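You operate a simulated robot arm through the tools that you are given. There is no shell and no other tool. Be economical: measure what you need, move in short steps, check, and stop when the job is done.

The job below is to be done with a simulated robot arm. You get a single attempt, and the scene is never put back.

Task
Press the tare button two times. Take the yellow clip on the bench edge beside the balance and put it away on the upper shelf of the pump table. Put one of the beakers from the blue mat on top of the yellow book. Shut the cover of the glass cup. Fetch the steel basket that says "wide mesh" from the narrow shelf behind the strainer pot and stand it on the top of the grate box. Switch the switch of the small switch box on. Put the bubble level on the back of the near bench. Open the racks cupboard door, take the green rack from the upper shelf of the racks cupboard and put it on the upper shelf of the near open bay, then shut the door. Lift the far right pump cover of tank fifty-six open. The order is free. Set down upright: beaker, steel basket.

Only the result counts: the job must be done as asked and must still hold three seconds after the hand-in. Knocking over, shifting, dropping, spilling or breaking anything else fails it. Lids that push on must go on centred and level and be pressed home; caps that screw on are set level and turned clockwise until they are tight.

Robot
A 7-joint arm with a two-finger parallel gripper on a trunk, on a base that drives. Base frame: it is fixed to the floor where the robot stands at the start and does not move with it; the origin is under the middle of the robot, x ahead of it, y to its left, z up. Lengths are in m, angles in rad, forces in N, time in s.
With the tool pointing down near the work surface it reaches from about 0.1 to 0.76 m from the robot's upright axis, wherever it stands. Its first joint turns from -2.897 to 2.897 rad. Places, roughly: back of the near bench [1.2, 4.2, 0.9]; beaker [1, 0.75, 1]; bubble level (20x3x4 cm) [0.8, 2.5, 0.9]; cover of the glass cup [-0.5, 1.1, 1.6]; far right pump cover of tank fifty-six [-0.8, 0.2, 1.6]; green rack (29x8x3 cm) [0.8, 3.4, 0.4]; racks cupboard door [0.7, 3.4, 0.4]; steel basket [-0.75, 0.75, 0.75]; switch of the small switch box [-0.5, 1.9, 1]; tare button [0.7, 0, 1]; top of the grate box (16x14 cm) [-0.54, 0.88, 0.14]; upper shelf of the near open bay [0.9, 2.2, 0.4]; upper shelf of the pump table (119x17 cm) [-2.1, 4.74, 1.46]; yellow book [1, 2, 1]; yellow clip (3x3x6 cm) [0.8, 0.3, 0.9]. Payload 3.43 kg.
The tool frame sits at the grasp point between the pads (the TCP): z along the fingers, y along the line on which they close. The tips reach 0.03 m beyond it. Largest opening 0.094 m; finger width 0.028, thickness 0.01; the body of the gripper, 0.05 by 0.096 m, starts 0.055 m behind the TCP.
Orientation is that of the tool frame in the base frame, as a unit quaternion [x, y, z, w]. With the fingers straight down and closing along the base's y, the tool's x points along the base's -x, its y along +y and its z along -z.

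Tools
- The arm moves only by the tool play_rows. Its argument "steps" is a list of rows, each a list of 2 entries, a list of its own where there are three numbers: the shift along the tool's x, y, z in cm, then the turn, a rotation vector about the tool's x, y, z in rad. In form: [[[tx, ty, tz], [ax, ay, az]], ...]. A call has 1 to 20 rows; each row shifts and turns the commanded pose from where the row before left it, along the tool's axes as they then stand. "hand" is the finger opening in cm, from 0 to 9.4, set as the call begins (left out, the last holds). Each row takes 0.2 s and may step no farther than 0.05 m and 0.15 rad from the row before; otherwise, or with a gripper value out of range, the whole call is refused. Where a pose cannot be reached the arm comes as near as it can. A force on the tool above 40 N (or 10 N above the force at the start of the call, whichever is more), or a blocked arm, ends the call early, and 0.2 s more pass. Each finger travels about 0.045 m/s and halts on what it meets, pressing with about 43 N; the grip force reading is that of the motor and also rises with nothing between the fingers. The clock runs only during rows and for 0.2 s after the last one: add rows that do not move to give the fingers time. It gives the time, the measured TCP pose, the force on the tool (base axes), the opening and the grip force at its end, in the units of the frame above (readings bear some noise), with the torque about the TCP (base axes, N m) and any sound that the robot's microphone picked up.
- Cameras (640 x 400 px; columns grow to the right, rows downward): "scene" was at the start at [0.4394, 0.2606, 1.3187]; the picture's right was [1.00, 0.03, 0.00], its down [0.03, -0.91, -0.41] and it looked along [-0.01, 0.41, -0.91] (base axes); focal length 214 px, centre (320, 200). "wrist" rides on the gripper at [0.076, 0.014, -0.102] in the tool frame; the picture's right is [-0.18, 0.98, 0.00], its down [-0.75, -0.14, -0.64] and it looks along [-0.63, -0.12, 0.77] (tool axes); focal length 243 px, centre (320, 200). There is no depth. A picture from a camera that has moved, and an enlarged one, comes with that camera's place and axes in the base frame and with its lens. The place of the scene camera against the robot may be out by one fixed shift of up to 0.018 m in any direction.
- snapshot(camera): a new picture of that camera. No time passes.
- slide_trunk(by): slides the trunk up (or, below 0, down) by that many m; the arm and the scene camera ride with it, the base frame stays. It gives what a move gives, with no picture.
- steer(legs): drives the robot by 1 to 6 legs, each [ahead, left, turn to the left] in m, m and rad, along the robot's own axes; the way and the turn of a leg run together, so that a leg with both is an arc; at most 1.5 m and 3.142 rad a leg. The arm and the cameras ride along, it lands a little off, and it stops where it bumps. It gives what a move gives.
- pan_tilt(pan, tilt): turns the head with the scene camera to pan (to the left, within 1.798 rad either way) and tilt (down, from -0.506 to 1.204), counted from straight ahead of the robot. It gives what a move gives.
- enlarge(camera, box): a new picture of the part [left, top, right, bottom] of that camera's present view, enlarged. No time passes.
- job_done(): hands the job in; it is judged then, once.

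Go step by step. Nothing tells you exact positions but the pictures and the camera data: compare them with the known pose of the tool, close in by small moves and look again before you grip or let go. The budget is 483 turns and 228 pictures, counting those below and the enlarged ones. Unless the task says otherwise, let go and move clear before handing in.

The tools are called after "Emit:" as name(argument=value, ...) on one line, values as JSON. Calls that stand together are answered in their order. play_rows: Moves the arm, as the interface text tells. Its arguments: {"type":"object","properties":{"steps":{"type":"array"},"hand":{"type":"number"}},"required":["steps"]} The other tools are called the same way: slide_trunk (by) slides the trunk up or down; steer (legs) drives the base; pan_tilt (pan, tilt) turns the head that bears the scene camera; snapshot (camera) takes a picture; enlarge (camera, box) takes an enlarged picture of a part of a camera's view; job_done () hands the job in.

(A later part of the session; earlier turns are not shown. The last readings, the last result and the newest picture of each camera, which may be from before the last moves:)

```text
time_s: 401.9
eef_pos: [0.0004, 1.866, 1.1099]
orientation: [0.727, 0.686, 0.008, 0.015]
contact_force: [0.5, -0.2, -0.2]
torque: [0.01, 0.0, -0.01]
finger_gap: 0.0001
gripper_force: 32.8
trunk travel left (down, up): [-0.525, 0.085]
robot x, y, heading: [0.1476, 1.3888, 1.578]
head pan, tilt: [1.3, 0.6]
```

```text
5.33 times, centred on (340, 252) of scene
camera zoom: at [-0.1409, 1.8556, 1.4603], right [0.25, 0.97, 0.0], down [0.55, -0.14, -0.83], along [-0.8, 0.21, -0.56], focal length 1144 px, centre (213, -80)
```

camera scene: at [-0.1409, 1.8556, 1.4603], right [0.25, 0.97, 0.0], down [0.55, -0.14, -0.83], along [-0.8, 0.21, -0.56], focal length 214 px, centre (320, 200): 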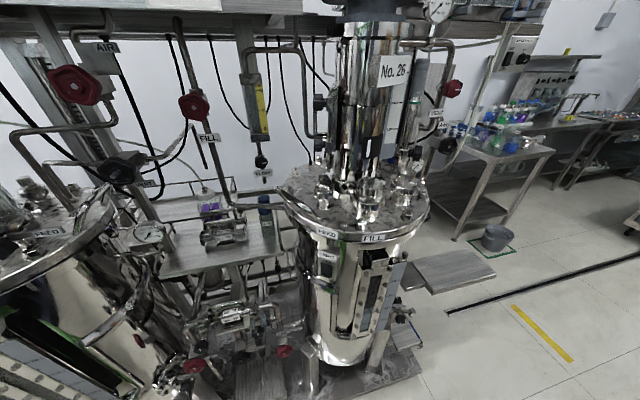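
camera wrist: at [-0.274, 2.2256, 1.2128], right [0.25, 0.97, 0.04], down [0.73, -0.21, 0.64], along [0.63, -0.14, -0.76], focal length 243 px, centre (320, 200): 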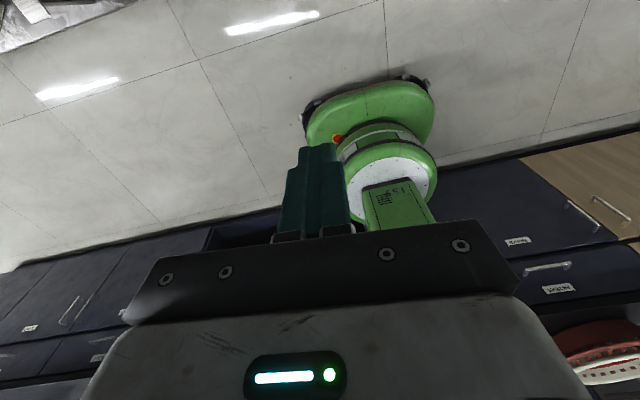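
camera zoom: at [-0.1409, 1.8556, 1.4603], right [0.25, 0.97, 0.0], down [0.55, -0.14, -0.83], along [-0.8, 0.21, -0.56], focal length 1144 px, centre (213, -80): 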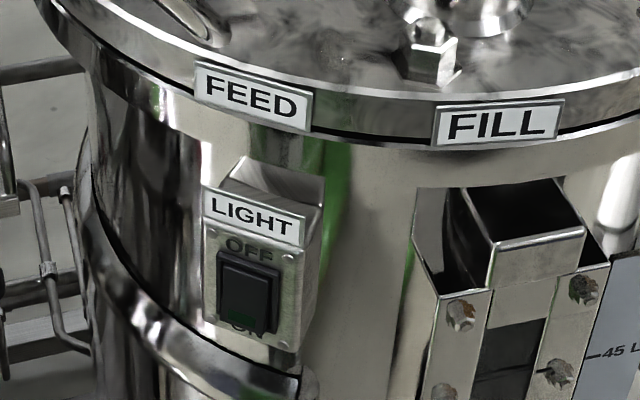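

The small switch box "LIGHT" is on tank 26: rocker near (-0.48, 1.96, 1.0), ON at the bottom. I bring the hand horizontal and extended (along the aisle first).

Emit:
play_rows(steps=[[[4, 0, 0.7], [0, 0.131, 0]], [[3.87, 0, 1.22], [0, 0.131, 0]], [[3.68, 0, 1.71], [0, 0.131, 0]], [[3.43, 0, 2.18], [0, 0.131, 0]], [[3.11, 0, 2.61], [0, 0.131, 0]], [[2.74, 0, 2.99], [0, 0.131, 0]], [[2.33, 0, 3.32], [0, 0.131, 0]], [[1.87, 0, 3.6], [0, 0.131, 0]], [[1.39, 0, 3.81], [0, 0.131, 0]], [[0.88, 0, 3.96], [0, 0.131, 0]], [[0.35, 0, 4.05], [0, 0.131, 0]], [[-0.18, 0, 4.06], [0, 0.13, 0]], [[0, 0, 0], [0, 0, 0]]])

Emit:
pan_tilt(pan=0.3, tilt=0.6)

Emit:
snapshot(camera="scene")

```text
time_s: 404.8
eef_pos: [-0.0262, 2.3351, 1.0663]
orientation: [0.522, 0.493, 0.522, -0.46]
contact_force: [0.0, -0.3, -0.7]
torque: [-0.02, 0.01, 0.0]
finger_gap: 0.0
gripper_force: 33.2
out of reach, approached as far as the arm can: row 11, 12
trunk travel left (down, up): [-0.525, 0.085]
robot x, y, heading: [0.1469, 1.3881, 1.583]
head pan, tilt: [1.3, 0.6]
```

```text
time_s: 406.0
eef_pos: [-0.0245, 2.3351, 1.0675]
orientation: [0.523, 0.493, 0.522, -0.46]
contact_force: [-0.4, -0.2, -0.3]
torque: [-0.03, -0.01, 0.02]
finger_gap: 0.0
gripper_force: 33.5
trunk travel left (down, up): [-0.525, 0.085]
robot x, y, heading: [0.1447, 1.3884, 1.585]
head pan, tilt: [0.3, 0.6]
```

```text
82 pictures are left
camera scene: at [-0.0828, 1.9171, 1.4603], right [0.95, 0.31, 0.0], down [0.17, -0.54, -0.82], along [-0.25, 0.78, -0.57], focal length 214 px, centre (320, 200)
```

scene: 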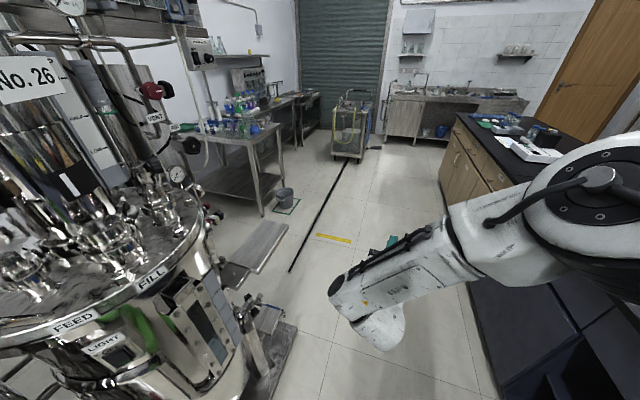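

Rocker at about (-0.48, 1.957, 1.00), its face normal toward about (0.8,-0.6). I back up, turn left toward it, and will approach straight.

Emit:
steer(legs=[[-0.4, -0.06, 0]])

Emit:
steer(legs=[[0, 0, 0.565]])

Emit:
snapshot(camera="wrist")

Emit:
pan_tilt(pan=0.4, tilt=0.6)

Emit:
snapshot(camera="scene")

```text
time_s: 408.6
eef_pos: [0.0429, 1.9308, 1.0664]
orientation: [0.524, 0.491, 0.523, -0.459]
contact_force: [-0.5, 0.3, 0.2]
torque: [-0.02, 0.03, -0.01]
finger_gap: 0.0001
gripper_force: 32.9
trunk travel left (down, up): [-0.525, 0.085]
robot x, y, heading: [0.2086, 0.9875, 1.578]
head pan, tilt: [0.3, 0.6]
```

```text
time_s: 410.5
eef_pos: [-0.443, 1.69, 1.0664]
orientation: [0.363, 0.62, 0.372, -0.588]
contact_force: [0.0, 0.0, 0.0]
torque: [0.01, -0.03, 0.02]
finger_gap: 0.0001
gripper_force: 33.4
trunk travel left (down, up): [-0.525, 0.085]
robot x, y, heading: [0.2113, 0.9808, 2.154]
head pan, tilt: [0.3, 0.6]
```

```text
81 pictures are left
camera wrist: at [-0.3858, 1.6071, 1.1461], right [0.88, 0.45, -0.15], down [0.2, -0.64, -0.74], along [-0.43, 0.62, -0.66], focal length 243 px, centre (320, 200)
```

wrist: 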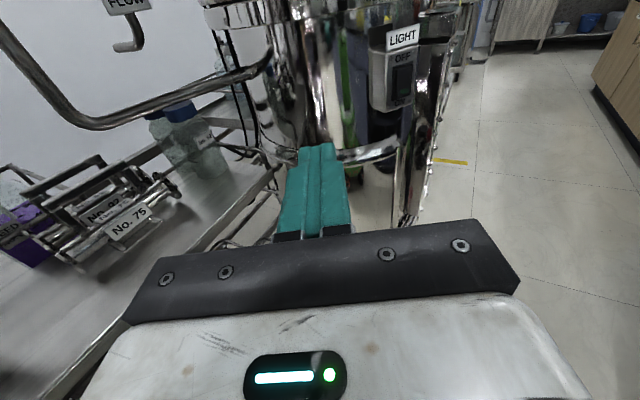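

```text
time_s: 411.2
eef_pos: [-0.4434, 1.6899, 1.0652]
orientation: [0.363, 0.62, 0.372, -0.587]
contact_force: [-0.3, 0.6, 0.0]
torque: [0.0, -0.01, 0.0]
finger_gap: 0.0001
gripper_force: 33.6
trunk travel left (down, up): [-0.525, 0.085]
robot x, y, heading: [0.2087, 0.9906, 2.149]
head pan, tilt: [0.4, 0.6]
```

```text
80 pictures are left
camera scene: at [-0.269, 1.3026, 1.4603], right [0.56, 0.83, 0.0], down [0.47, -0.32, -0.82], along [-0.68, 0.46, -0.57], focal length 214 px, centre (320, 200)
```

scene: 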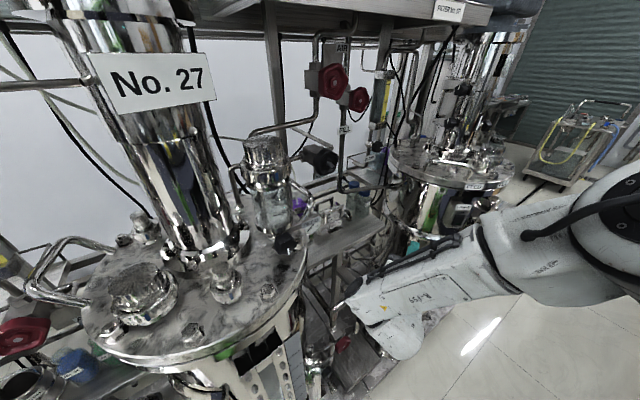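

The wrist camera sees the LIGHT box clearly; the ON half is near (-0.463, 1.957, 1.01). I lower 5 cm, yaw the hand toward the face normal and move in front of it.

Emit:
slide_trunk(by=-0.053)

Emit:
play_rows(steps=[[[0, 0, 0], [0.145, 0, 0]], [[0, 0, 0], [0.145, 0, 0]], [[0, 0, 0], [0.145, 0, 0]], [[0, 0, 0], [0, 0, 0]]])

Emit:
steer(legs=[[0.12, -0.16, 0]])

Emit:
snapshot(camera="wrist")

```text
time_s: 412.1
eef_pos: [-0.4427, 1.6897, 1.0127]
orientation: [0.364, 0.619, 0.373, -0.587]
contact_force: [0.0, -1.0, 0.9]
torque: [-0.01, 0.02, -0.02]
finger_gap: 0.0
gripper_force: 32.6
trunk travel left (down, up): [-0.472, 0.138]
robot x, y, heading: [0.2096, 0.984, 2.148]
head pan, tilt: [0.4, 0.6]
```

```text
time_s: 413.1
eef_pos: [-0.4831, 1.6434, 1.0612]
orientation: [0.313, 0.664, 0.305, -0.606]
contact_force: [0.1, -0.2, -0.1]
torque: [0.01, -0.01, 0.02]
finger_gap: 0.0
gripper_force: 33.4
out of reach, approached as far as the arm can: row 1, 2, 3
trunk travel left (down, up): [-0.472, 0.138]
robot x, y, heading: [0.2132, 0.9851, 2.153]
head pan, tilt: [0.4, 0.6]
```

```text
time_s: 414.7
eef_pos: [-0.4126, 1.8325, 1.0607]
orientation: [0.313, 0.664, 0.306, -0.606]
contact_force: [0.0, -1.4, 0.6]
torque: [0.0, 0.02, 0.03]
finger_gap: 0.0
gripper_force: 32.8
trunk travel left (down, up): [-0.472, 0.138]
robot x, y, heading: [0.2817, 1.1749, 2.154]
head pan, tilt: [0.4, 0.6]
```

```text
79 pictures are left
camera wrist: at [-0.3427, 1.7638, 1.1458], right [0.79, 0.6, -0.16], down [0.33, -0.63, -0.7], along [-0.52, 0.5, -0.69], focal length 243 px, centre (320, 200)
```

wrist: 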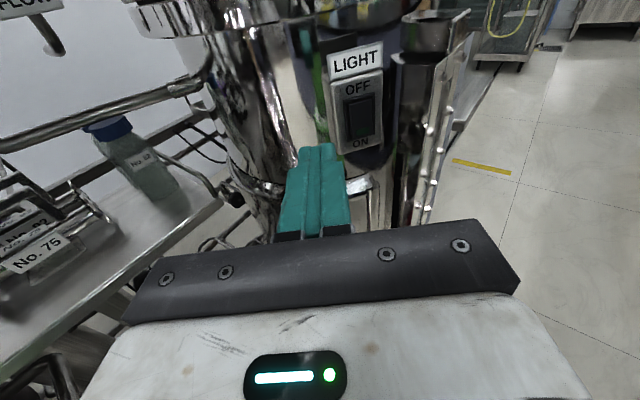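

Rocker centre triangulates to (-0.46, 1.954, 1.037), the ON end about 1.02. I lower by 4 cm and shift right 4 cm with the arm.

Emit:
slide_trunk(by=-0.036)

Emit:
play_rows(steps=[[[0, 2, 0], [0, 0, 0]], [[0, 2, 0], [0, 0, 0]], [[0, 0, 0], [0, 0, 0]]])

Emit:
snapshot(camera="wrist")

```text
time_s: 415.5
eef_pos: [-0.4113, 1.832, 1.0258]
orientation: [0.312, 0.664, 0.305, -0.607]
contact_force: [0.1, -0.1, 0.7]
torque: [-0.01, 0.01, 0.01]
finger_gap: 0.0
gripper_force: 33.1
trunk travel left (down, up): [-0.436, 0.174]
robot x, y, heading: [0.2821, 1.1729, 2.151]
head pan, tilt: [0.4, 0.6]
```

```text
time_s: 416.3
eef_pos: [-0.3935, 1.8433, 1.04]
orientation: [0.317, 0.665, 0.308, -0.602]
contact_force: [0.0, 0.2, -0.8]
torque: [0.0, 0.01, -0.01]
finger_gap: 0.0
gripper_force: 32.3
out of reach, approached as far as the arm can: row 1, 2
trunk travel left (down, up): [-0.436, 0.174]
robot x, y, heading: [0.2798, 1.1736, 2.147]
head pan, tilt: [0.4, 0.6]
```

```text
78 pictures are left
camera wrist: at [-0.3234, 1.774, 1.1255], right [0.79, 0.59, -0.16], down [0.33, -0.63, -0.7], along [-0.51, 0.5, -0.7], focal length 243 px, centre (320, 200)
```

wrist: 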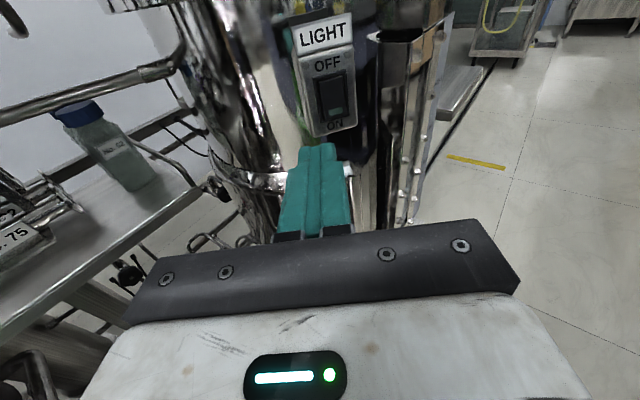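

Straight driving ahead ~9 cm brings the tip to the ON half. I lower 2 cm and approach 6 cm first.

Emit:
slide_trunk(by=-0.022)

Emit:
steer(legs=[[0.06, -0.008, 0]])

Emit:
enlarge(camera="wrist", box=[220, 0, 460, 240])

```text
time_s: 417.0
eef_pos: [-0.392, 1.8427, 1.0177]
orientation: [0.317, 0.664, 0.308, -0.603]
contact_force: [0.1, 0.2, 1.0]
torque: [0.01, 0.0, 0.0]
finger_gap: 0.0
gripper_force: 33.3
trunk travel left (down, up): [-0.414, 0.196]
robot x, y, heading: [0.2817, 1.1701, 2.153]
head pan, tilt: [0.4, 0.6]
```

```text
time_s: 418.0
eef_pos: [-0.4195, 1.8972, 1.019]
orientation: [0.316, 0.664, 0.308, -0.603]
contact_force: [-0.7, -1.2, 0.4]
torque: [-0.01, 0.0, 0.01]
finger_gap: 0.0001
gripper_force: 33.2
trunk travel left (down, up): [-0.414, 0.196]
robot x, y, heading: [0.2532, 1.2226, 2.155]
head pan, tilt: [0.4, 0.6]
```

```text
1.67 times, centred on (340, 120) of wrist
camera zoom: at [-0.3499, 1.8285, 1.1036], right [0.79, 0.59, -0.16], down [0.33, -0.63, -0.7], along [-0.51, 0.5, -0.7], focal length 404 px, centre (287, 333)
```

zoom: 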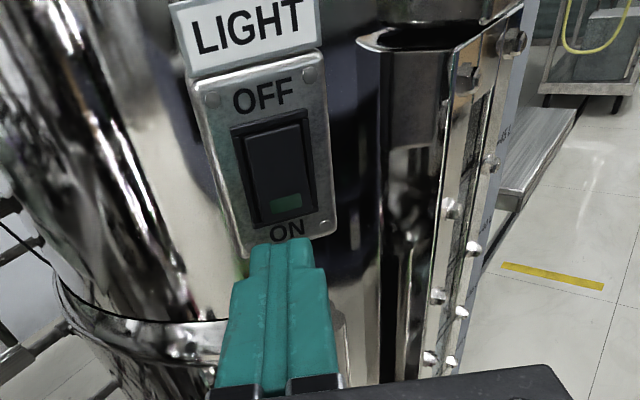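

Well aligned; I raise 7 mm and press ahead.

Emit:
slide_trunk(by=0.007)

Emit:
steer(legs=[[0.03, 0, 0]])

Emit:
enlarge(camera="wrist", box=[220, 0, 460, 240])

```text
time_s: 418.5
eef_pos: [-0.4196, 1.8971, 1.025]
orientation: [0.316, 0.664, 0.307, -0.604]
contact_force: [0.0, -0.4, 0.2]
torque: [-0.04, -0.01, 0.0]
finger_gap: 0.0001
gripper_force: 32.9
trunk travel left (down, up): [-0.421, 0.189]
robot x, y, heading: [0.2544, 1.2274, 2.153]
head pan, tilt: [0.4, 0.6]
```

```text
time_s: 419.4
eef_pos: [-0.4335, 1.9214, 1.0239]
orientation: [0.317, 0.666, 0.307, -0.601]
contact_force: [18.1, -18.8, -3.6]
torque: [0.09, 0.05, 0.16]
finger_gap: 0.0
gripper_force: 33.4
trunk travel left (down, up): [-0.421, 0.189]
robot x, y, heading: [0.2394, 1.2505, 2.147]
head pan, tilt: [0.4, 0.6]
heard: click
```

```text
1.67 times, centred on (340, 120) of wrist
camera zoom: at [-0.365, 1.8525, 1.1098], right [0.79, 0.59, -0.16], down [0.33, -0.63, -0.7], along [-0.51, 0.5, -0.7], focal length 404 px, centre (287, 333)
```

zoom: 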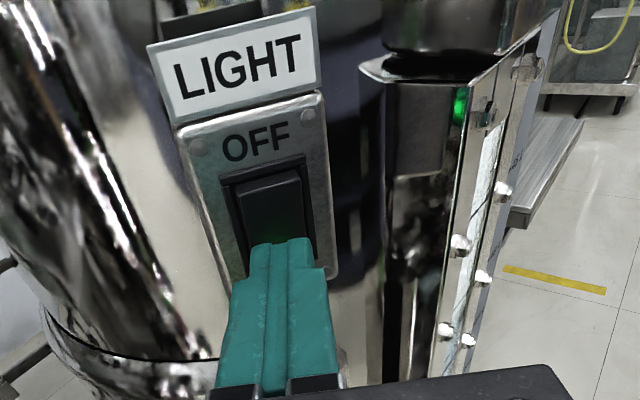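

A click and a green light: the switch is on. I back off and check.

Emit:
steer(legs=[[-0.1, 0, 0]])

Emit:
enlarge(camera="wrist", box=[220, 0, 460, 240])

```text
time_s: 420.5
eef_pos: [-0.379, 1.8367, 1.023]
orientation: [0.317, 0.665, 0.307, -0.602]
contact_force: [0.3, 0.3, -0.4]
torque: [0.04, 0.03, -0.02]
finger_gap: 0.0002
gripper_force: 32.7
trunk travel left (down, up): [-0.421, 0.189]
robot x, y, heading: [0.292, 1.1649, 2.151]
head pan, tilt: [0.4, 0.6]
```

```text
1.67 times, centred on (340, 120) of wrist
camera zoom: at [-0.3107, 1.7679, 1.1092], right [0.79, 0.59, -0.16], down [0.34, -0.63, -0.7], along [-0.51, 0.5, -0.7], focal length 404 px, centre (287, 333)
```

zoom: 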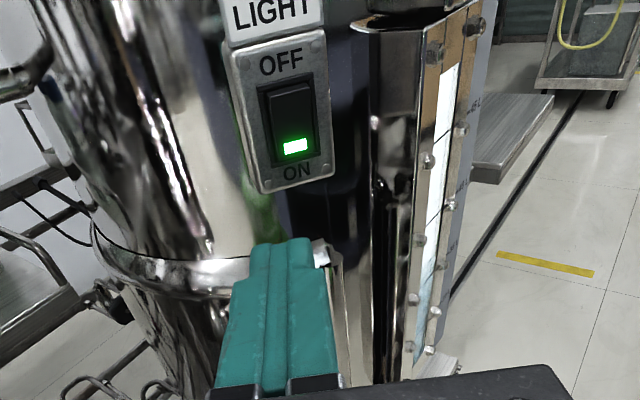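

The switch is on. Next I look at the glass cup, basket and grate box: I turn back along the aisle and reverse.

Emit:
steer(legs=[[-0.05, 0, 0], [0, 0, -0.58]])

Emit:
steer(legs=[[-0.5, 0.12, 0]])

Emit:
pan_tilt(pan=1.5, tilt=0.1)

Emit:
snapshot(camera="scene")

Emit:
pan_tilt(pan=1.5, tilt=0.9)

Emit:
snapshot(camera="scene")

```text
time_s: 423.0
eef_pos: [0.1222, 2.0538, 1.0233]
orientation: [0.494, 0.548, 0.465, -0.488]
contact_force: [0.1, -0.6, -0.3]
torque: [0.01, -0.01, -0.04]
finger_gap: 0.0001
gripper_force: 33.1
trunk travel left (down, up): [-0.421, 0.189]
robot x, y, heading: [0.317, 1.1251, 1.571]
head pan, tilt: [0.4, 0.6]
```

```text
time_s: 426.0
eef_pos: [0.0012, 1.557, 1.0236]
orientation: [0.493, 0.548, 0.465, -0.49]
contact_force: [-0.2, -0.1, 0.9]
torque: [0.02, -0.02, 0.01]
finger_gap: 0.0
gripper_force: 32.9
trunk travel left (down, up): [-0.421, 0.189]
robot x, y, heading: [0.2027, 0.6243, 1.575]
head pan, tilt: [0.4, 0.6]
```

```text
time_s: 427.3
eef_pos: [0.0021, 1.5565, 1.0234]
orientation: [0.492, 0.549, 0.465, -0.49]
contact_force: [0.0, -0.5, 0.0]
torque: [0.0, 0.02, -0.03]
finger_gap: 0.0002
gripper_force: 32.8
trunk travel left (down, up): [-0.421, 0.189]
robot x, y, heading: [0.2042, 0.6314, 1.574]
head pan, tilt: [1.499, 0.099]
```

```text
74 pictures are left
camera scene: at [-0.0873, 1.0829, 1.4025], right [0.07, 1.0, 0.0], down [0.1, -0.01, -0.99], along [-0.99, 0.07, -0.1], focal length 214 px, centre (320, 200)
```

scene: 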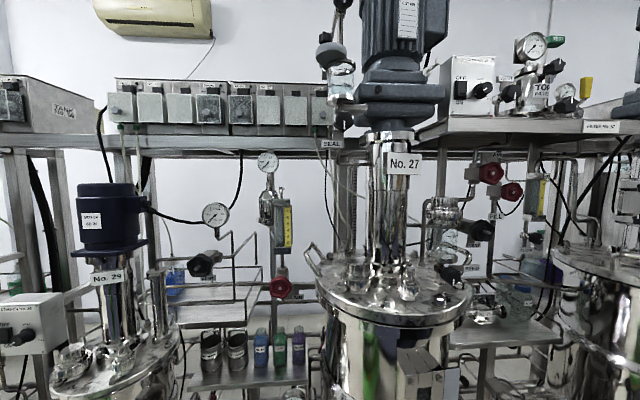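

```text
time_s: 428.5
eef_pos: [0.0018, 1.5572, 1.0236]
orientation: [0.492, 0.549, 0.464, -0.49]
contact_force: [0.3, -0.4, 0.0]
torque: [0.02, -0.01, 0.03]
finger_gap: 0.0
gripper_force: 33.1
trunk travel left (down, up): [-0.421, 0.189]
robot x, y, heading: [0.2024, 0.6308, 1.576]
head pan, tilt: [1.499, 0.901]
```

```text
73 pictures are left
camera scene: at [-0.0709, 1.0817, 1.3316], right [0.07, 1.0, 0.0], down [0.78, -0.05, -0.62], along [-0.62, 0.04, -0.78], focal length 214 px, centre (320, 200)
```

scene: 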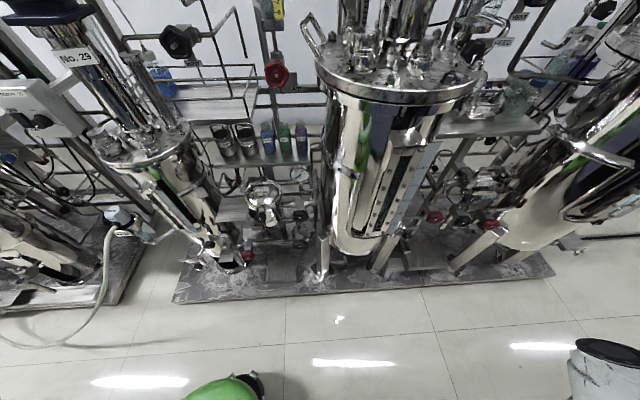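

Emit:
enlarge(camera="scene", box=[190, 100, 350, 300])

Emit:
pan_tilt(pan=1.5, tilt=0.0)

Emit:
enlarge(camera="scene", box=[290, 20, 450, 140])

```text
2.00 times, centred on (270, 200) of scene
camera zoom: at [-0.0709, 1.0817, 1.3316], right [0.07, 1.0, 0.0], down [0.78, -0.05, -0.62], along [-0.62, 0.04, -0.78], focal length 429 px, centre (420, 200)
```

zoom: 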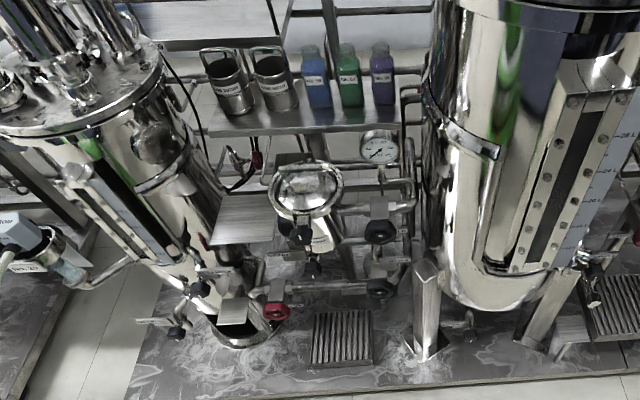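

```text
time_s: 429.7
eef_pos: [0.0011, 1.557, 1.0235]
orientation: [0.493, 0.549, 0.465, -0.489]
contact_force: [1.0, 0.1, 0.0]
torque: [-0.01, -0.03, 0.01]
finger_gap: 0.0001
gripper_force: 32.5
trunk travel left (down, up): [-0.421, 0.189]
robot x, y, heading: [0.2063, 0.6314, 1.578]
head pan, tilt: [1.499, 0.0]
```

```text
3.33 times, centred on (370, 80) of scene
camera zoom: at [-0.0853, 1.0827, 1.4115], right [0.07, 1.0, 0.0], down [0.0, 0.0, -1.0], along [-1.0, 0.07, 0.0], focal length 715 px, centre (153, 600)
```

zoom: 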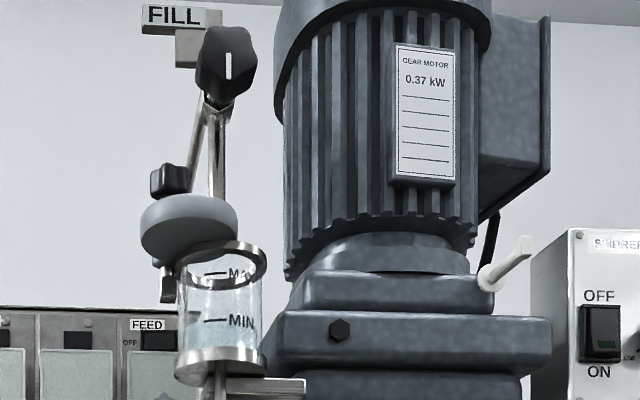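

The glass cup (MIN/MAX) is near (-0.5, 1.15, 1.54–1.61) with its round cover tilted open and a black knob on it. I raise the trunk to see it level.

Emit:
slide_trunk(by=0.18)

Emit:
enlarge(camera="scene", box=[270, 90, 430, 210])

```text
time_s: 431.7
eef_pos: [0.0017, 1.5573, 1.2038]
orientation: [0.492, 0.55, 0.464, -0.49]
contact_force: [-0.1, 0.9, 0.4]
torque: [0.01, 0.0, -0.01]
finger_gap: 0.0001
gripper_force: 32.5
trunk travel left (down, up): [-0.601, 0.009]
robot x, y, heading: [0.2046, 0.6306, 1.58]
head pan, tilt: [1.499, 0.0]
```

```text
3.33 times, centred on (350, 150) of scene
camera zoom: at [-0.0853, 1.0828, 1.5915], right [0.07, 1.0, 0.0], down [0.0, 0.0, -1.0], along [-1.0, 0.07, 0.0], focal length 715 px, centre (220, 367)
```

zoom: 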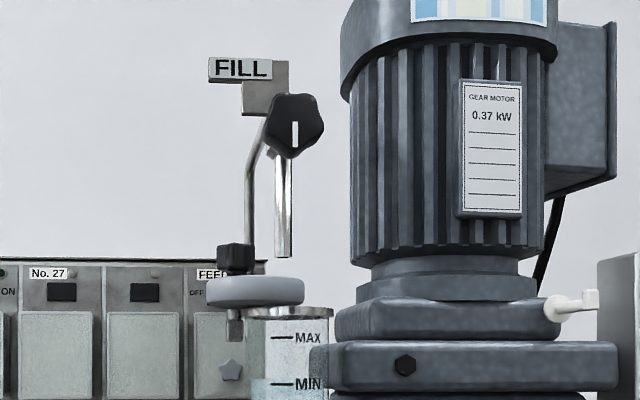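

The cover looks like a puck lying beside/above the rim, offset about 2 cm toward -y and +x. I take a second viewpoint for depth.

Emit:
enlarge(camera="scene", box=[305, 140, 365, 200])

Emit:
steer(legs=[[-0.25, 0, 0]])

Emit:
pan_tilt(pan=1.1, tilt=0.0)

Emit:
enlarge(camera="scene", box=[270, 100, 430, 220])

```text
6.67 times, centred on (335, 170) of scene
camera zoom: at [-0.0853, 1.0828, 1.5915], right [0.07, 1.0, 0.0], down [0.0, 0.0, -1.0], along [-1.0, 0.07, 0.0], focal length 1430 px, centre (220, 400)
```

zoom: 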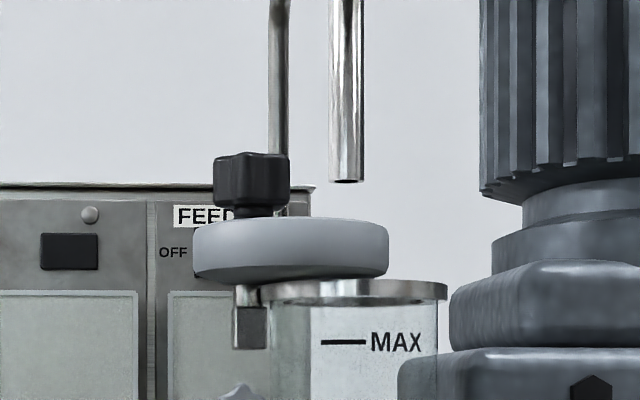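

```text
time_s: 433.5
eef_pos: [0.002, 1.3123, 1.2037]
orientation: [0.492, 0.55, 0.464, -0.49]
contact_force: [0.2, 0.1, -0.4]
torque: [0.02, 0.01, -0.01]
finger_gap: 0.0
gripper_force: 32.9
trunk travel left (down, up): [-0.601, 0.009]
robot x, y, heading: [0.2042, 0.3842, 1.572]
head pan, tilt: [1.499, 0.0]
```

```text
time_s: 434.3
eef_pos: [0.0021, 1.3125, 1.2035]
orientation: [0.492, 0.549, 0.465, -0.49]
contact_force: [0.2, -0.2, -0.1]
torque: [-0.01, -0.02, 0.02]
finger_gap: 0.0
gripper_force: 33.1
trunk travel left (down, up): [-0.601, 0.009]
robot x, y, heading: [0.2022, 0.3857, 1.578]
head pan, tilt: [1.1, 0.0]
```

```text
3.33 times, centred on (350, 160) of scene
camera zoom: at [-0.0747, 0.8722, 1.5916], right [0.45, 0.89, 0.0], down [0.0, 0.0, -1.0], along [-0.89, 0.45, 0.0], focal length 715 px, centre (220, 333)
```

zoom: 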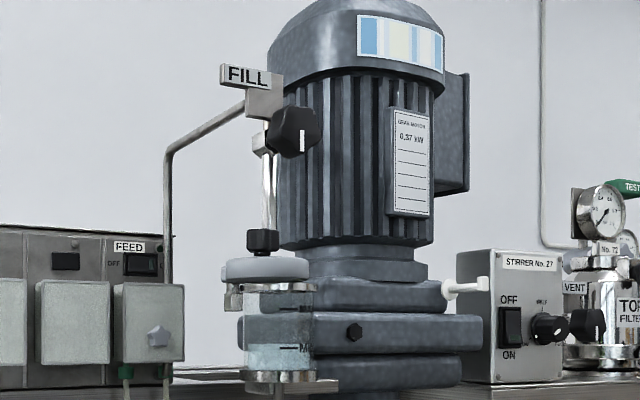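

Triangulation: cup centre (-0.538, 1.158), cover pivot pin (-0.554, 1.126), cover centre (-0.520, 1.135), knob at (-0.502, 1.121, 1.65). So the cover swings horizontally; pushing the knob ~4 cm toward +y shuts it. I raise the hand first.

Emit:
play_rows(steps=[[[4.5, 0, 0], [0, 0, 0]], [[4.5, 0, 0], [0, 0, 0]], [[4.5, 0, 0], [0, 0, 0]], [[4.5, 0, 0], [0, 0, 0]], [[4.5, 0, 0], [0, 0, 0]], [[4.5, 0, 0], [0, 0, 0]], [[4.5, 0, 0], [0, 0, 0]], [[4.5, 0, 0], [0, 0, 0]], [[4.5, 0, 0], [0, 0, 0]], [[4.5, 0, 0], [0, 0, 0]], [[0, 0, 0], [0, 0, 0]]])

Emit:
pan_tilt(pan=0.2, tilt=0.0)

Emit:
snapshot(camera="scene")

```text
time_s: 436.7
eef_pos: [-0.0138, 1.3502, 1.6525]
orientation: [0.493, 0.55, 0.464, -0.49]
contact_force: [-0.5, -0.7, -0.7]
torque: [0.03, 0.01, 0.0]
finger_gap: 0.0
gripper_force: 33.0
trunk travel left (down, up): [-0.601, 0.009]
robot x, y, heading: [0.2022, 0.385, 1.58]
head pan, tilt: [1.1, 0.0]
```

```text
time_s: 437.9
eef_pos: [-0.0144, 1.3512, 1.6524]
orientation: [0.493, 0.549, 0.465, -0.49]
contact_force: [1.3, -0.5, -0.4]
torque: [0.0, 0.03, -0.04]
finger_gap: 0.0001
gripper_force: 33.3
trunk travel left (down, up): [-0.601, 0.009]
robot x, y, heading: [0.2029, 0.385, 1.577]
head pan, tilt: [0.201, 0.0]
```

```text
67 pictures are left
camera scene: at [-0.0128, 0.92, 1.5916], right [0.98, 0.21, 0.0], down [0.0, 0.0, -1.0], along [-0.21, 0.98, 0.0], focal length 214 px, centre (320, 200)
```

scene: 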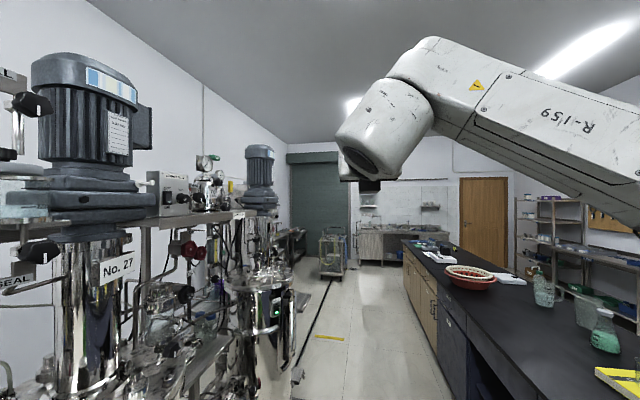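

Hand at the knob's height. I back up 19 cm before turning, so that the hand doesn't sweep into the motor.

Emit:
steer(legs=[[-0.2, -0.02, 0]])

Emit:
steer(legs=[[0, 0, 0.573]])

Emit:
pan_tilt(pan=0.3, tilt=0.0)

Emit:
snapshot(camera="scene")

Emit:
snapshot(camera="wrist")

```text
time_s: 439.5
eef_pos: [0.0102, 1.1477, 1.6515]
orientation: [0.493, 0.549, 0.465, -0.489]
contact_force: [-0.2, -0.4, -0.4]
torque: [0.03, -0.04, -0.05]
finger_gap: 0.0
gripper_force: 32.6
trunk travel left (down, up): [-0.601, 0.009]
robot x, y, heading: [0.2251, 0.1828, 1.575]
head pan, tilt: [0.201, 0.0]
```

```text
time_s: 441.5
eef_pos: [-0.4852, 0.8703, 1.6522]
orientation: [0.315, 0.667, 0.305, -0.603]
contact_force: [0.0, 0.2, -0.3]
torque: [-0.02, 0.0, 0.01]
finger_gap: 0.0001
gripper_force: 33.2
trunk travel left (down, up): [-0.601, 0.009]
robot x, y, heading: [0.2272, 0.1808, 2.161]
head pan, tilt: [0.201, 0.0]
```

```text
time_s: 442.2
eef_pos: [-0.4867, 0.8696, 1.6515]
orientation: [0.314, 0.667, 0.304, -0.603]
contact_force: [0.8, -0.2, -1.5]
torque: [-0.02, 0.01, 0.01]
finger_gap: 0.0
gripper_force: 33.0
trunk travel left (down, up): [-0.601, 0.009]
robot x, y, heading: [0.2245, 0.1814, 2.155]
head pan, tilt: [0.3, 0.0]
```

```text
66 pictures are left
camera scene: at [-0.2516, 0.5039, 1.5916], right [0.63, 0.78, 0.0], down [0.0, 0.0, -1.0], along [-0.78, 0.63, 0.0], focal length 214 px, centre (320, 200)
```

scene: 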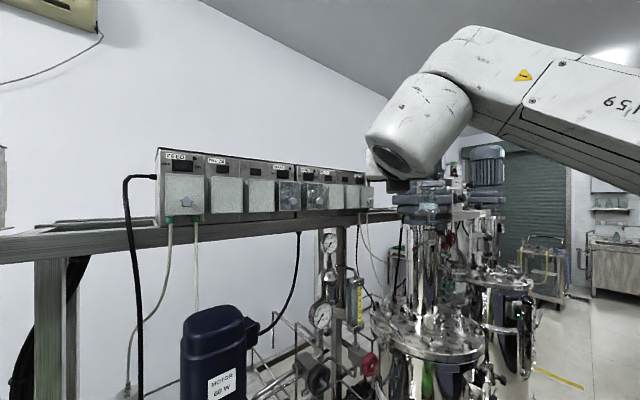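

```text
65 pictures are left
camera wrist: at [-0.4172, 0.8017, 1.7375], right [0.79, 0.6, -0.16], down [0.34, -0.63, -0.7], along [-0.51, 0.5, -0.7], focal length 243 px, centre (320, 200)
```

wrist: 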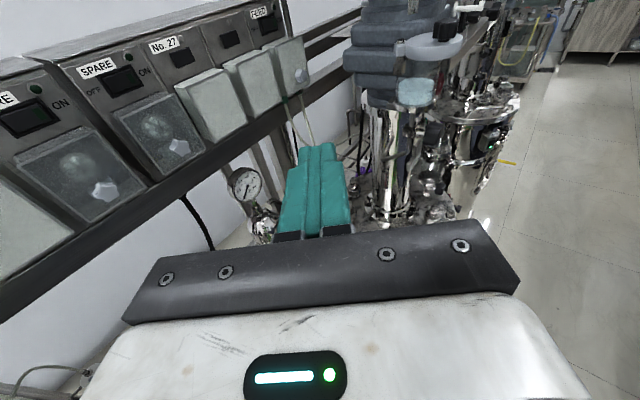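

The wrist view confirms the knob at (-0.501, 1.121, 1.658). I approach to just short of it.

Emit:
slide_trunk(by=0.007)

Emit:
steer(legs=[[0.14, -0.1, 0]])

Emit:
snapshot(camera="wrist")

```text
time_s: 442.8
eef_pos: [-0.4851, 0.8694, 1.658]
orientation: [0.314, 0.667, 0.305, -0.603]
contact_force: [-1.0, -1.3, -0.1]
torque: [0.01, 0.01, 0.0]
finger_gap: 0.0
gripper_force: 33.0
trunk travel left (down, up): [-0.608, 0.002]
robot x, y, heading: [0.2256, 0.184, 2.16]
head pan, tilt: [0.3, 0.0]
```

```text
time_s: 444.2
eef_pos: [-0.4798, 1.0447, 1.6582]
orientation: [0.315, 0.667, 0.305, -0.603]
contact_force: [0.1, 0.1, -0.3]
torque: [0.01, 0.01, 0.02]
finger_gap: 0.0002
gripper_force: 32.5
trunk travel left (down, up): [-0.608, 0.002]
robot x, y, heading: [0.2345, 0.3551, 2.156]
head pan, tilt: [0.3, 0.0]
```

```text
64 pictures are left
camera wrist: at [-0.4111, 0.9771, 1.7444], right [0.79, 0.59, -0.16], down [0.34, -0.63, -0.7], along [-0.51, 0.5, -0.7], focal length 243 px, centre (320, 200)
```

wrist: 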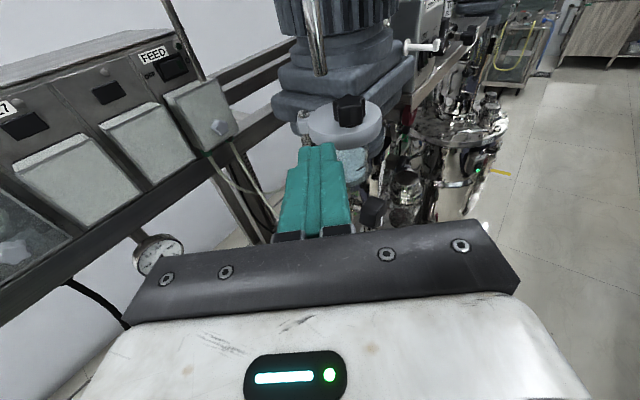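

Emit:
steer(legs=[[0.05, -0.022, 0]])

Emit:
snapshot(camera="wrist")

```text
time_s: 445.2
eef_pos: [-0.4895, 1.1008, 1.6573]
orientation: [0.316, 0.667, 0.305, -0.602]
contact_force: [0.3, -0.8, -0.8]
torque: [0.0, 0.03, -0.01]
finger_gap: 0.0
gripper_force: 32.4
trunk travel left (down, up): [-0.608, 0.002]
robot x, y, heading: [0.2198, 0.4074, 2.15]
head pan, tilt: [0.3, 0.0]
```

```text
63 pictures are left
camera wrist: at [-0.4209, 1.0325, 1.744], right [0.79, 0.59, -0.16], down [0.34, -0.63, -0.7], along [-0.51, 0.5, -0.7], focal length 243 px, centre (320, 200)
```

wrist: 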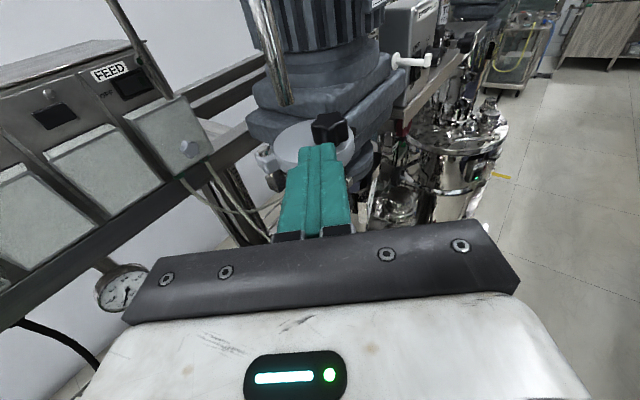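

The cover is swinging. I push on a little.

Emit:
steer(legs=[[0.022, -0.008, 0]])

Emit:
steer(legs=[[0.012, -0.003, 0]])

Emit:
enlarge(camera="wrist", box=[220, 60, 420, 200])

```text
time_s: 446.1
eef_pos: [-0.493, 1.1113, 1.6611]
orientation: [0.312, 0.668, 0.303, -0.603]
contact_force: [3.4, -3.3, 0.9]
torque: [-0.01, -0.01, 0.04]
finger_gap: 0.0002
gripper_force: 32.9
trunk travel left (down, up): [-0.608, 0.002]
robot x, y, heading: [0.2162, 0.4272, 2.158]
head pan, tilt: [0.3, 0.0]
stopped in leg 1: the force on the tool passed its limit at 78 N (the readings are from after the stop); the commanded pose is now the measured one
```

```text
time_s: 446.8
eef_pos: [-0.4936, 1.1136, 1.6611]
orientation: [0.31, 0.671, 0.3, -0.603]
contact_force: [15.4, -11.1, -1.2]
torque: [-0.12, -0.13, 0.03]
finger_gap: 0.0
gripper_force: 33.0
trunk travel left (down, up): [-0.608, 0.002]
robot x, y, heading: [0.2132, 0.434, 2.154]
head pan, tilt: [0.3, 0.0]
stopped in leg 1: the force on the tool passed its limit at 58 N (the readings are from after the stop); the commanded pose is now the measured one
```

```text
2.86 times, centred on (320, 130) of wrist
camera zoom: at [-0.4245, 1.0465, 1.7468], right [0.78, 0.61, -0.15], down [0.35, -0.63, -0.69], along [-0.52, 0.49, -0.7], focal length 693 px, centre (320, 400)
```

zoom: 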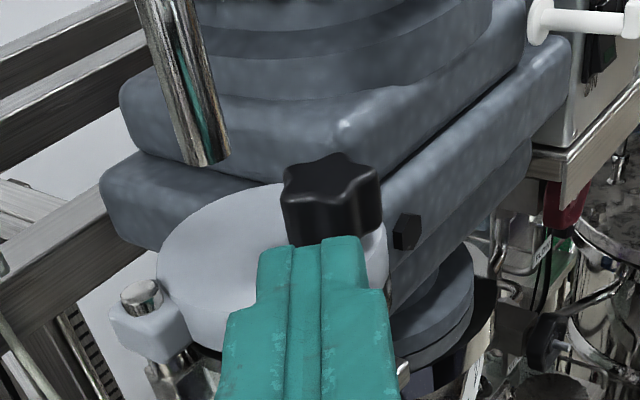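

It met a firm stop. I back off and check whether the cover sits over the cup.

Emit:
steer(legs=[[-0.14, 0.1, 0]])

Emit:
enlarge(camera="wrist", box=[260, 40, 460, 180])

Emit:
pan_tilt(pan=-0.1, tilt=0.0)

Emit:
enlarge(camera="scene", box=[200, 100, 440, 260])

```text
time_s: 448.3
eef_pos: [-0.5024, 0.9416, 1.6601]
orientation: [0.31, 0.672, 0.3, -0.602]
contact_force: [-0.5, 0.5, 0.7]
torque: [0.01, 0.0, 0.02]
finger_gap: 0.0
gripper_force: 32.9
trunk travel left (down, up): [-0.608, 0.002]
robot x, y, heading: [0.2094, 0.2564, 2.156]
head pan, tilt: [0.3, 0.0]
```

```text
2.86 times, centred on (360, 110) of wrist
camera zoom: at [-0.4328, 0.8751, 1.7457], right [0.78, 0.61, -0.15], down [0.35, -0.63, -0.69], along [-0.52, 0.49, -0.7], focal length 693 px, centre (206, 457)
```

zoom: 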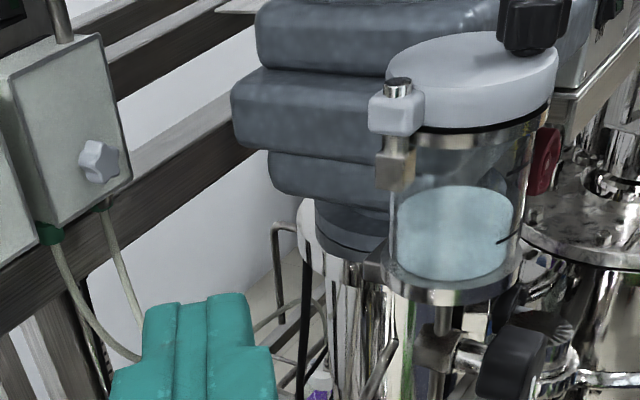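

```text
time_s: 449.2
eef_pos: [-0.5026, 0.9411, 1.6593]
orientation: [0.31, 0.672, 0.299, -0.602]
contact_force: [0.5, -0.2, 0.0]
torque: [0.0, 0.02, -0.02]
finger_gap: 0.0
gripper_force: 33.4
trunk travel left (down, up): [-0.608, 0.002]
robot x, y, heading: [0.2086, 0.2606, 2.158]
head pan, tilt: [-0.099, 0.0]
```

```text
2.50 times, centred on (320, 180) of scene
camera zoom: at [-0.2403, 0.6072, 1.5986], right [0.88, 0.47, 0.0], down [0.0, 0.0, -1.0], along [-0.47, 0.88, 0.0], focal length 536 px, centre (320, 250)
```

zoom: 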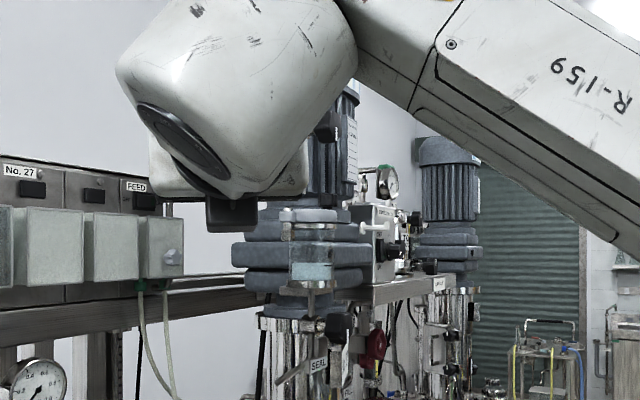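

The cover sits squarely on the cup: shut. Next, the pump covers of tank 56 near (-0.8, 0.2, 1.6).

Emit:
steer(legs=[[0, 0, -0.585], [-0.45, 0, 0]])

Emit:
pan_tilt(pan=1.55, tilt=0.0)

Emit:
snapshot(camera="scene")

```text
time_s: 453.5
eef_pos: [-0.0082, 0.7705, 1.6591]
orientation: [0.492, 0.553, 0.461, -0.49]
contact_force: [0.3, 1.3, 0.2]
torque: [-0.01, 0.02, 0.01]
finger_gap: 0.0
gripper_force: 32.6
trunk travel left (down, up): [-0.608, 0.002]
robot x, y, heading: [0.2101, -0.1879, 1.569]
head pan, tilt: [-0.099, 0.0]
```

```text
time_s: 455.2
eef_pos: [-0.0087, 0.7697, 1.6587]
orientation: [0.492, 0.553, 0.462, -0.489]
contact_force: [-0.1, 0.1, 0.3]
torque: [0.01, -0.06, -0.04]
finger_gap: 0.0
gripper_force: 33.2
trunk travel left (down, up): [-0.608, 0.002]
robot x, y, heading: [0.2046, -0.191, 1.574]
head pan, tilt: [1.55, 0.0]
```

```text
59 pictures are left
camera scene: at [-0.0772, 0.2602, 1.5986], right [0.02, 1.0, 0.0], down [0.0, 0.0, -1.0], along [-1.0, 0.02, 0.0], focal length 214 px, centre (320, 200)
```

scene: 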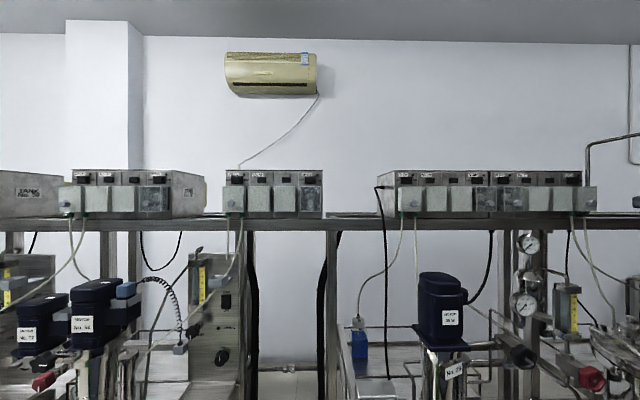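

Emit:
enlarge(camera="scene", box=[215, 155, 335, 235])

```text
5.00 times, centred on (275, 195) of scene
camera zoom: at [-0.0772, 0.2602, 1.5986], right [0.02, 1.0, 0.0], down [0.0, 0.0, -1.0], along [-1.0, 0.02, 0.0], focal length 1072 px, centre (545, 225)
```

zoom: 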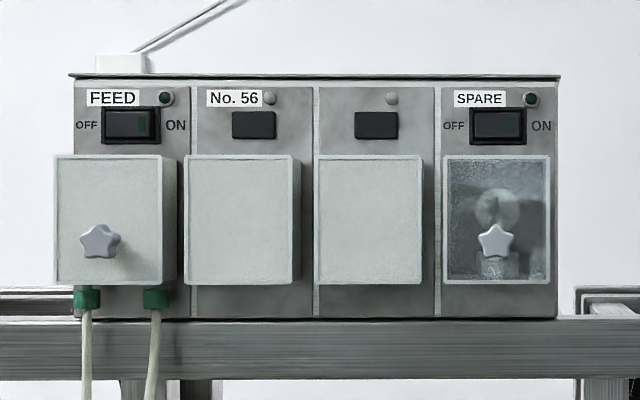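

Tank "No. 56" has four pumps; the far right one ("SPARE") has a transparent cover with a star knob, hinged at its top. I turn the robot toward it with some standoff to see it by the wrist camera.

Emit:
steer(legs=[[0.2, -0.1, 0]])

Emit:
steer(legs=[[0, 0, 1.2]])

Emit:
snapshot(camera="wrist")

Emit:
pan_tilt(pan=0.3, tilt=0.0)

Emit:
snapshot(camera="scene")

```text
time_s: 456.9
eef_pos: [0.0921, 0.9727, 1.6588]
orientation: [0.492, 0.552, 0.462, -0.49]
contact_force: [0.5, 0.2, 0.7]
torque: [0.03, -0.01, 0.02]
finger_gap: 0.0
gripper_force: 33.1
trunk travel left (down, up): [-0.608, 0.002]
robot x, y, heading: [0.3105, 0.0076, 1.572]
head pan, tilt: [1.55, 0.0]
```

```text
time_s: 460.3
eef_pos: [-0.6672, 0.1543, 1.6598]
orientation: [0.092, 0.734, 0.103, -0.664]
contact_force: [-0.6, -0.5, -0.2]
torque: [-0.02, 0.0, 0.0]
finger_gap: 0.0
gripper_force: 32.7
trunk travel left (down, up): [-0.608, 0.002]
robot x, y, heading: [0.3043, 0.0078, 2.774]
head pan, tilt: [1.55, 0.0]
```

```text
57 pictures are left
camera wrist: at [-0.5723, 0.1398, 1.7455], right [0.29, 0.95, -0.15], down [0.65, -0.31, -0.69], along [-0.7, 0.1, -0.7], focal length 243 px, centre (320, 200)
```

wrist: 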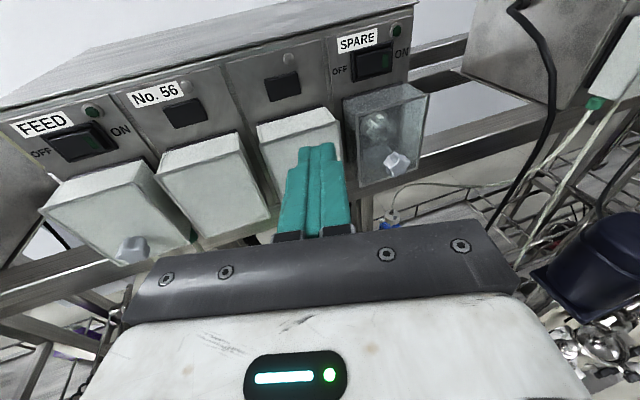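

```text
time_s: 461.7
eef_pos: [-0.6671, 0.1535, 1.6586]
orientation: [0.093, 0.734, 0.104, -0.664]
contact_force: [0.3, 0.1, 0.1]
torque: [0.01, 0.02, 0.01]
finger_gap: 0.0
gripper_force: 33.2
trunk travel left (down, up): [-0.608, 0.002]
robot x, y, heading: [0.3088, 0.0126, 2.771]
head pan, tilt: [0.3, 0.0]
```

```text
56 pictures are left
camera scene: at [-0.2665, 0.0, 1.5986], right [0.07, 1.0, 0.0], down [0.0, 0.0, -1.0], along [-1.0, 0.07, 0.0], focal length 214 px, centre (320, 200)
```

scene: 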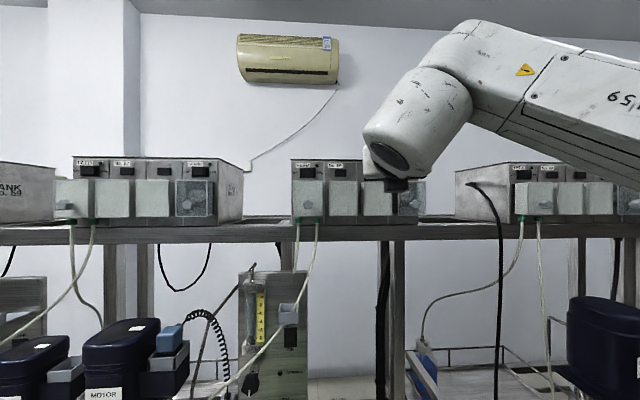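

Geometry: cover front x≈-0.75, box face x≈-0.782, cover bottom z≈1.561, hinge z≈1.644, rail top z≈1.538. I'll put a flat fingertip under its bottom edge and lift. First I level the tool and roll it 90° so the fingertip is thin vertically.

Emit:
play_rows(steps=[[[0, 0, -2], [0, 0.095, 0]], [[0, 0, -2], [0, 0, 0]], [[0, 0, 0], [0, 0, 0.143]], [[0, 0, 0], [0, 0, 0.143]], [[0, 0, 0], [0, 0, 0.143]], [[0, 0, 0], [0, 0, 0.143]], [[0, 0, 0], [0, 0, 0.143]], [[0, 0, 0], [0, 0, 0.143]], [[0, 0, 0], [0, 0, 0.143]], [[0, 0, 0], [0, 0, 0.143]], [[0, 0, 0], [0, 0, 0.143]], [[0, 0, 0], [0, 0, 0.143]], [[0, 0, 0], [0, 0, 0.14]], [[0, 0, 0], [0, 0, 0]]])

Emit:
snapshot(camera="wrist")

```text
time_s: 464.7
eef_pos: [-0.6285, 0.1433, 1.6602]
orientation: [-0.558, -0.434, 0.419, 0.57]
contact_force: [0.7, -0.4, -0.7]
torque: [0.01, 0.0, 0.02]
finger_gap: 0.0001
gripper_force: 33.3
trunk travel left (down, up): [-0.608, 0.002]
robot x, y, heading: [0.3079, 0.0129, 2.773]
head pan, tilt: [0.3, 0.0]
```

```text
55 pictures are left
camera wrist: at [-0.5085, 0.1892, 1.6491], right [-0.04, -0.15, -0.99], down [0.41, -0.9, 0.12], along [-0.91, -0.4, 0.1], focal length 243 px, centre (320, 200)
```

wrist: 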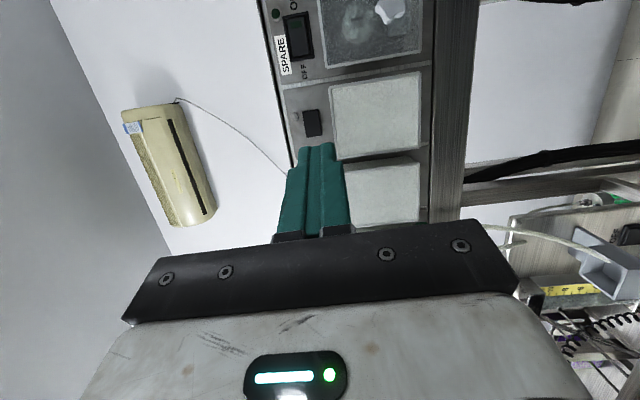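

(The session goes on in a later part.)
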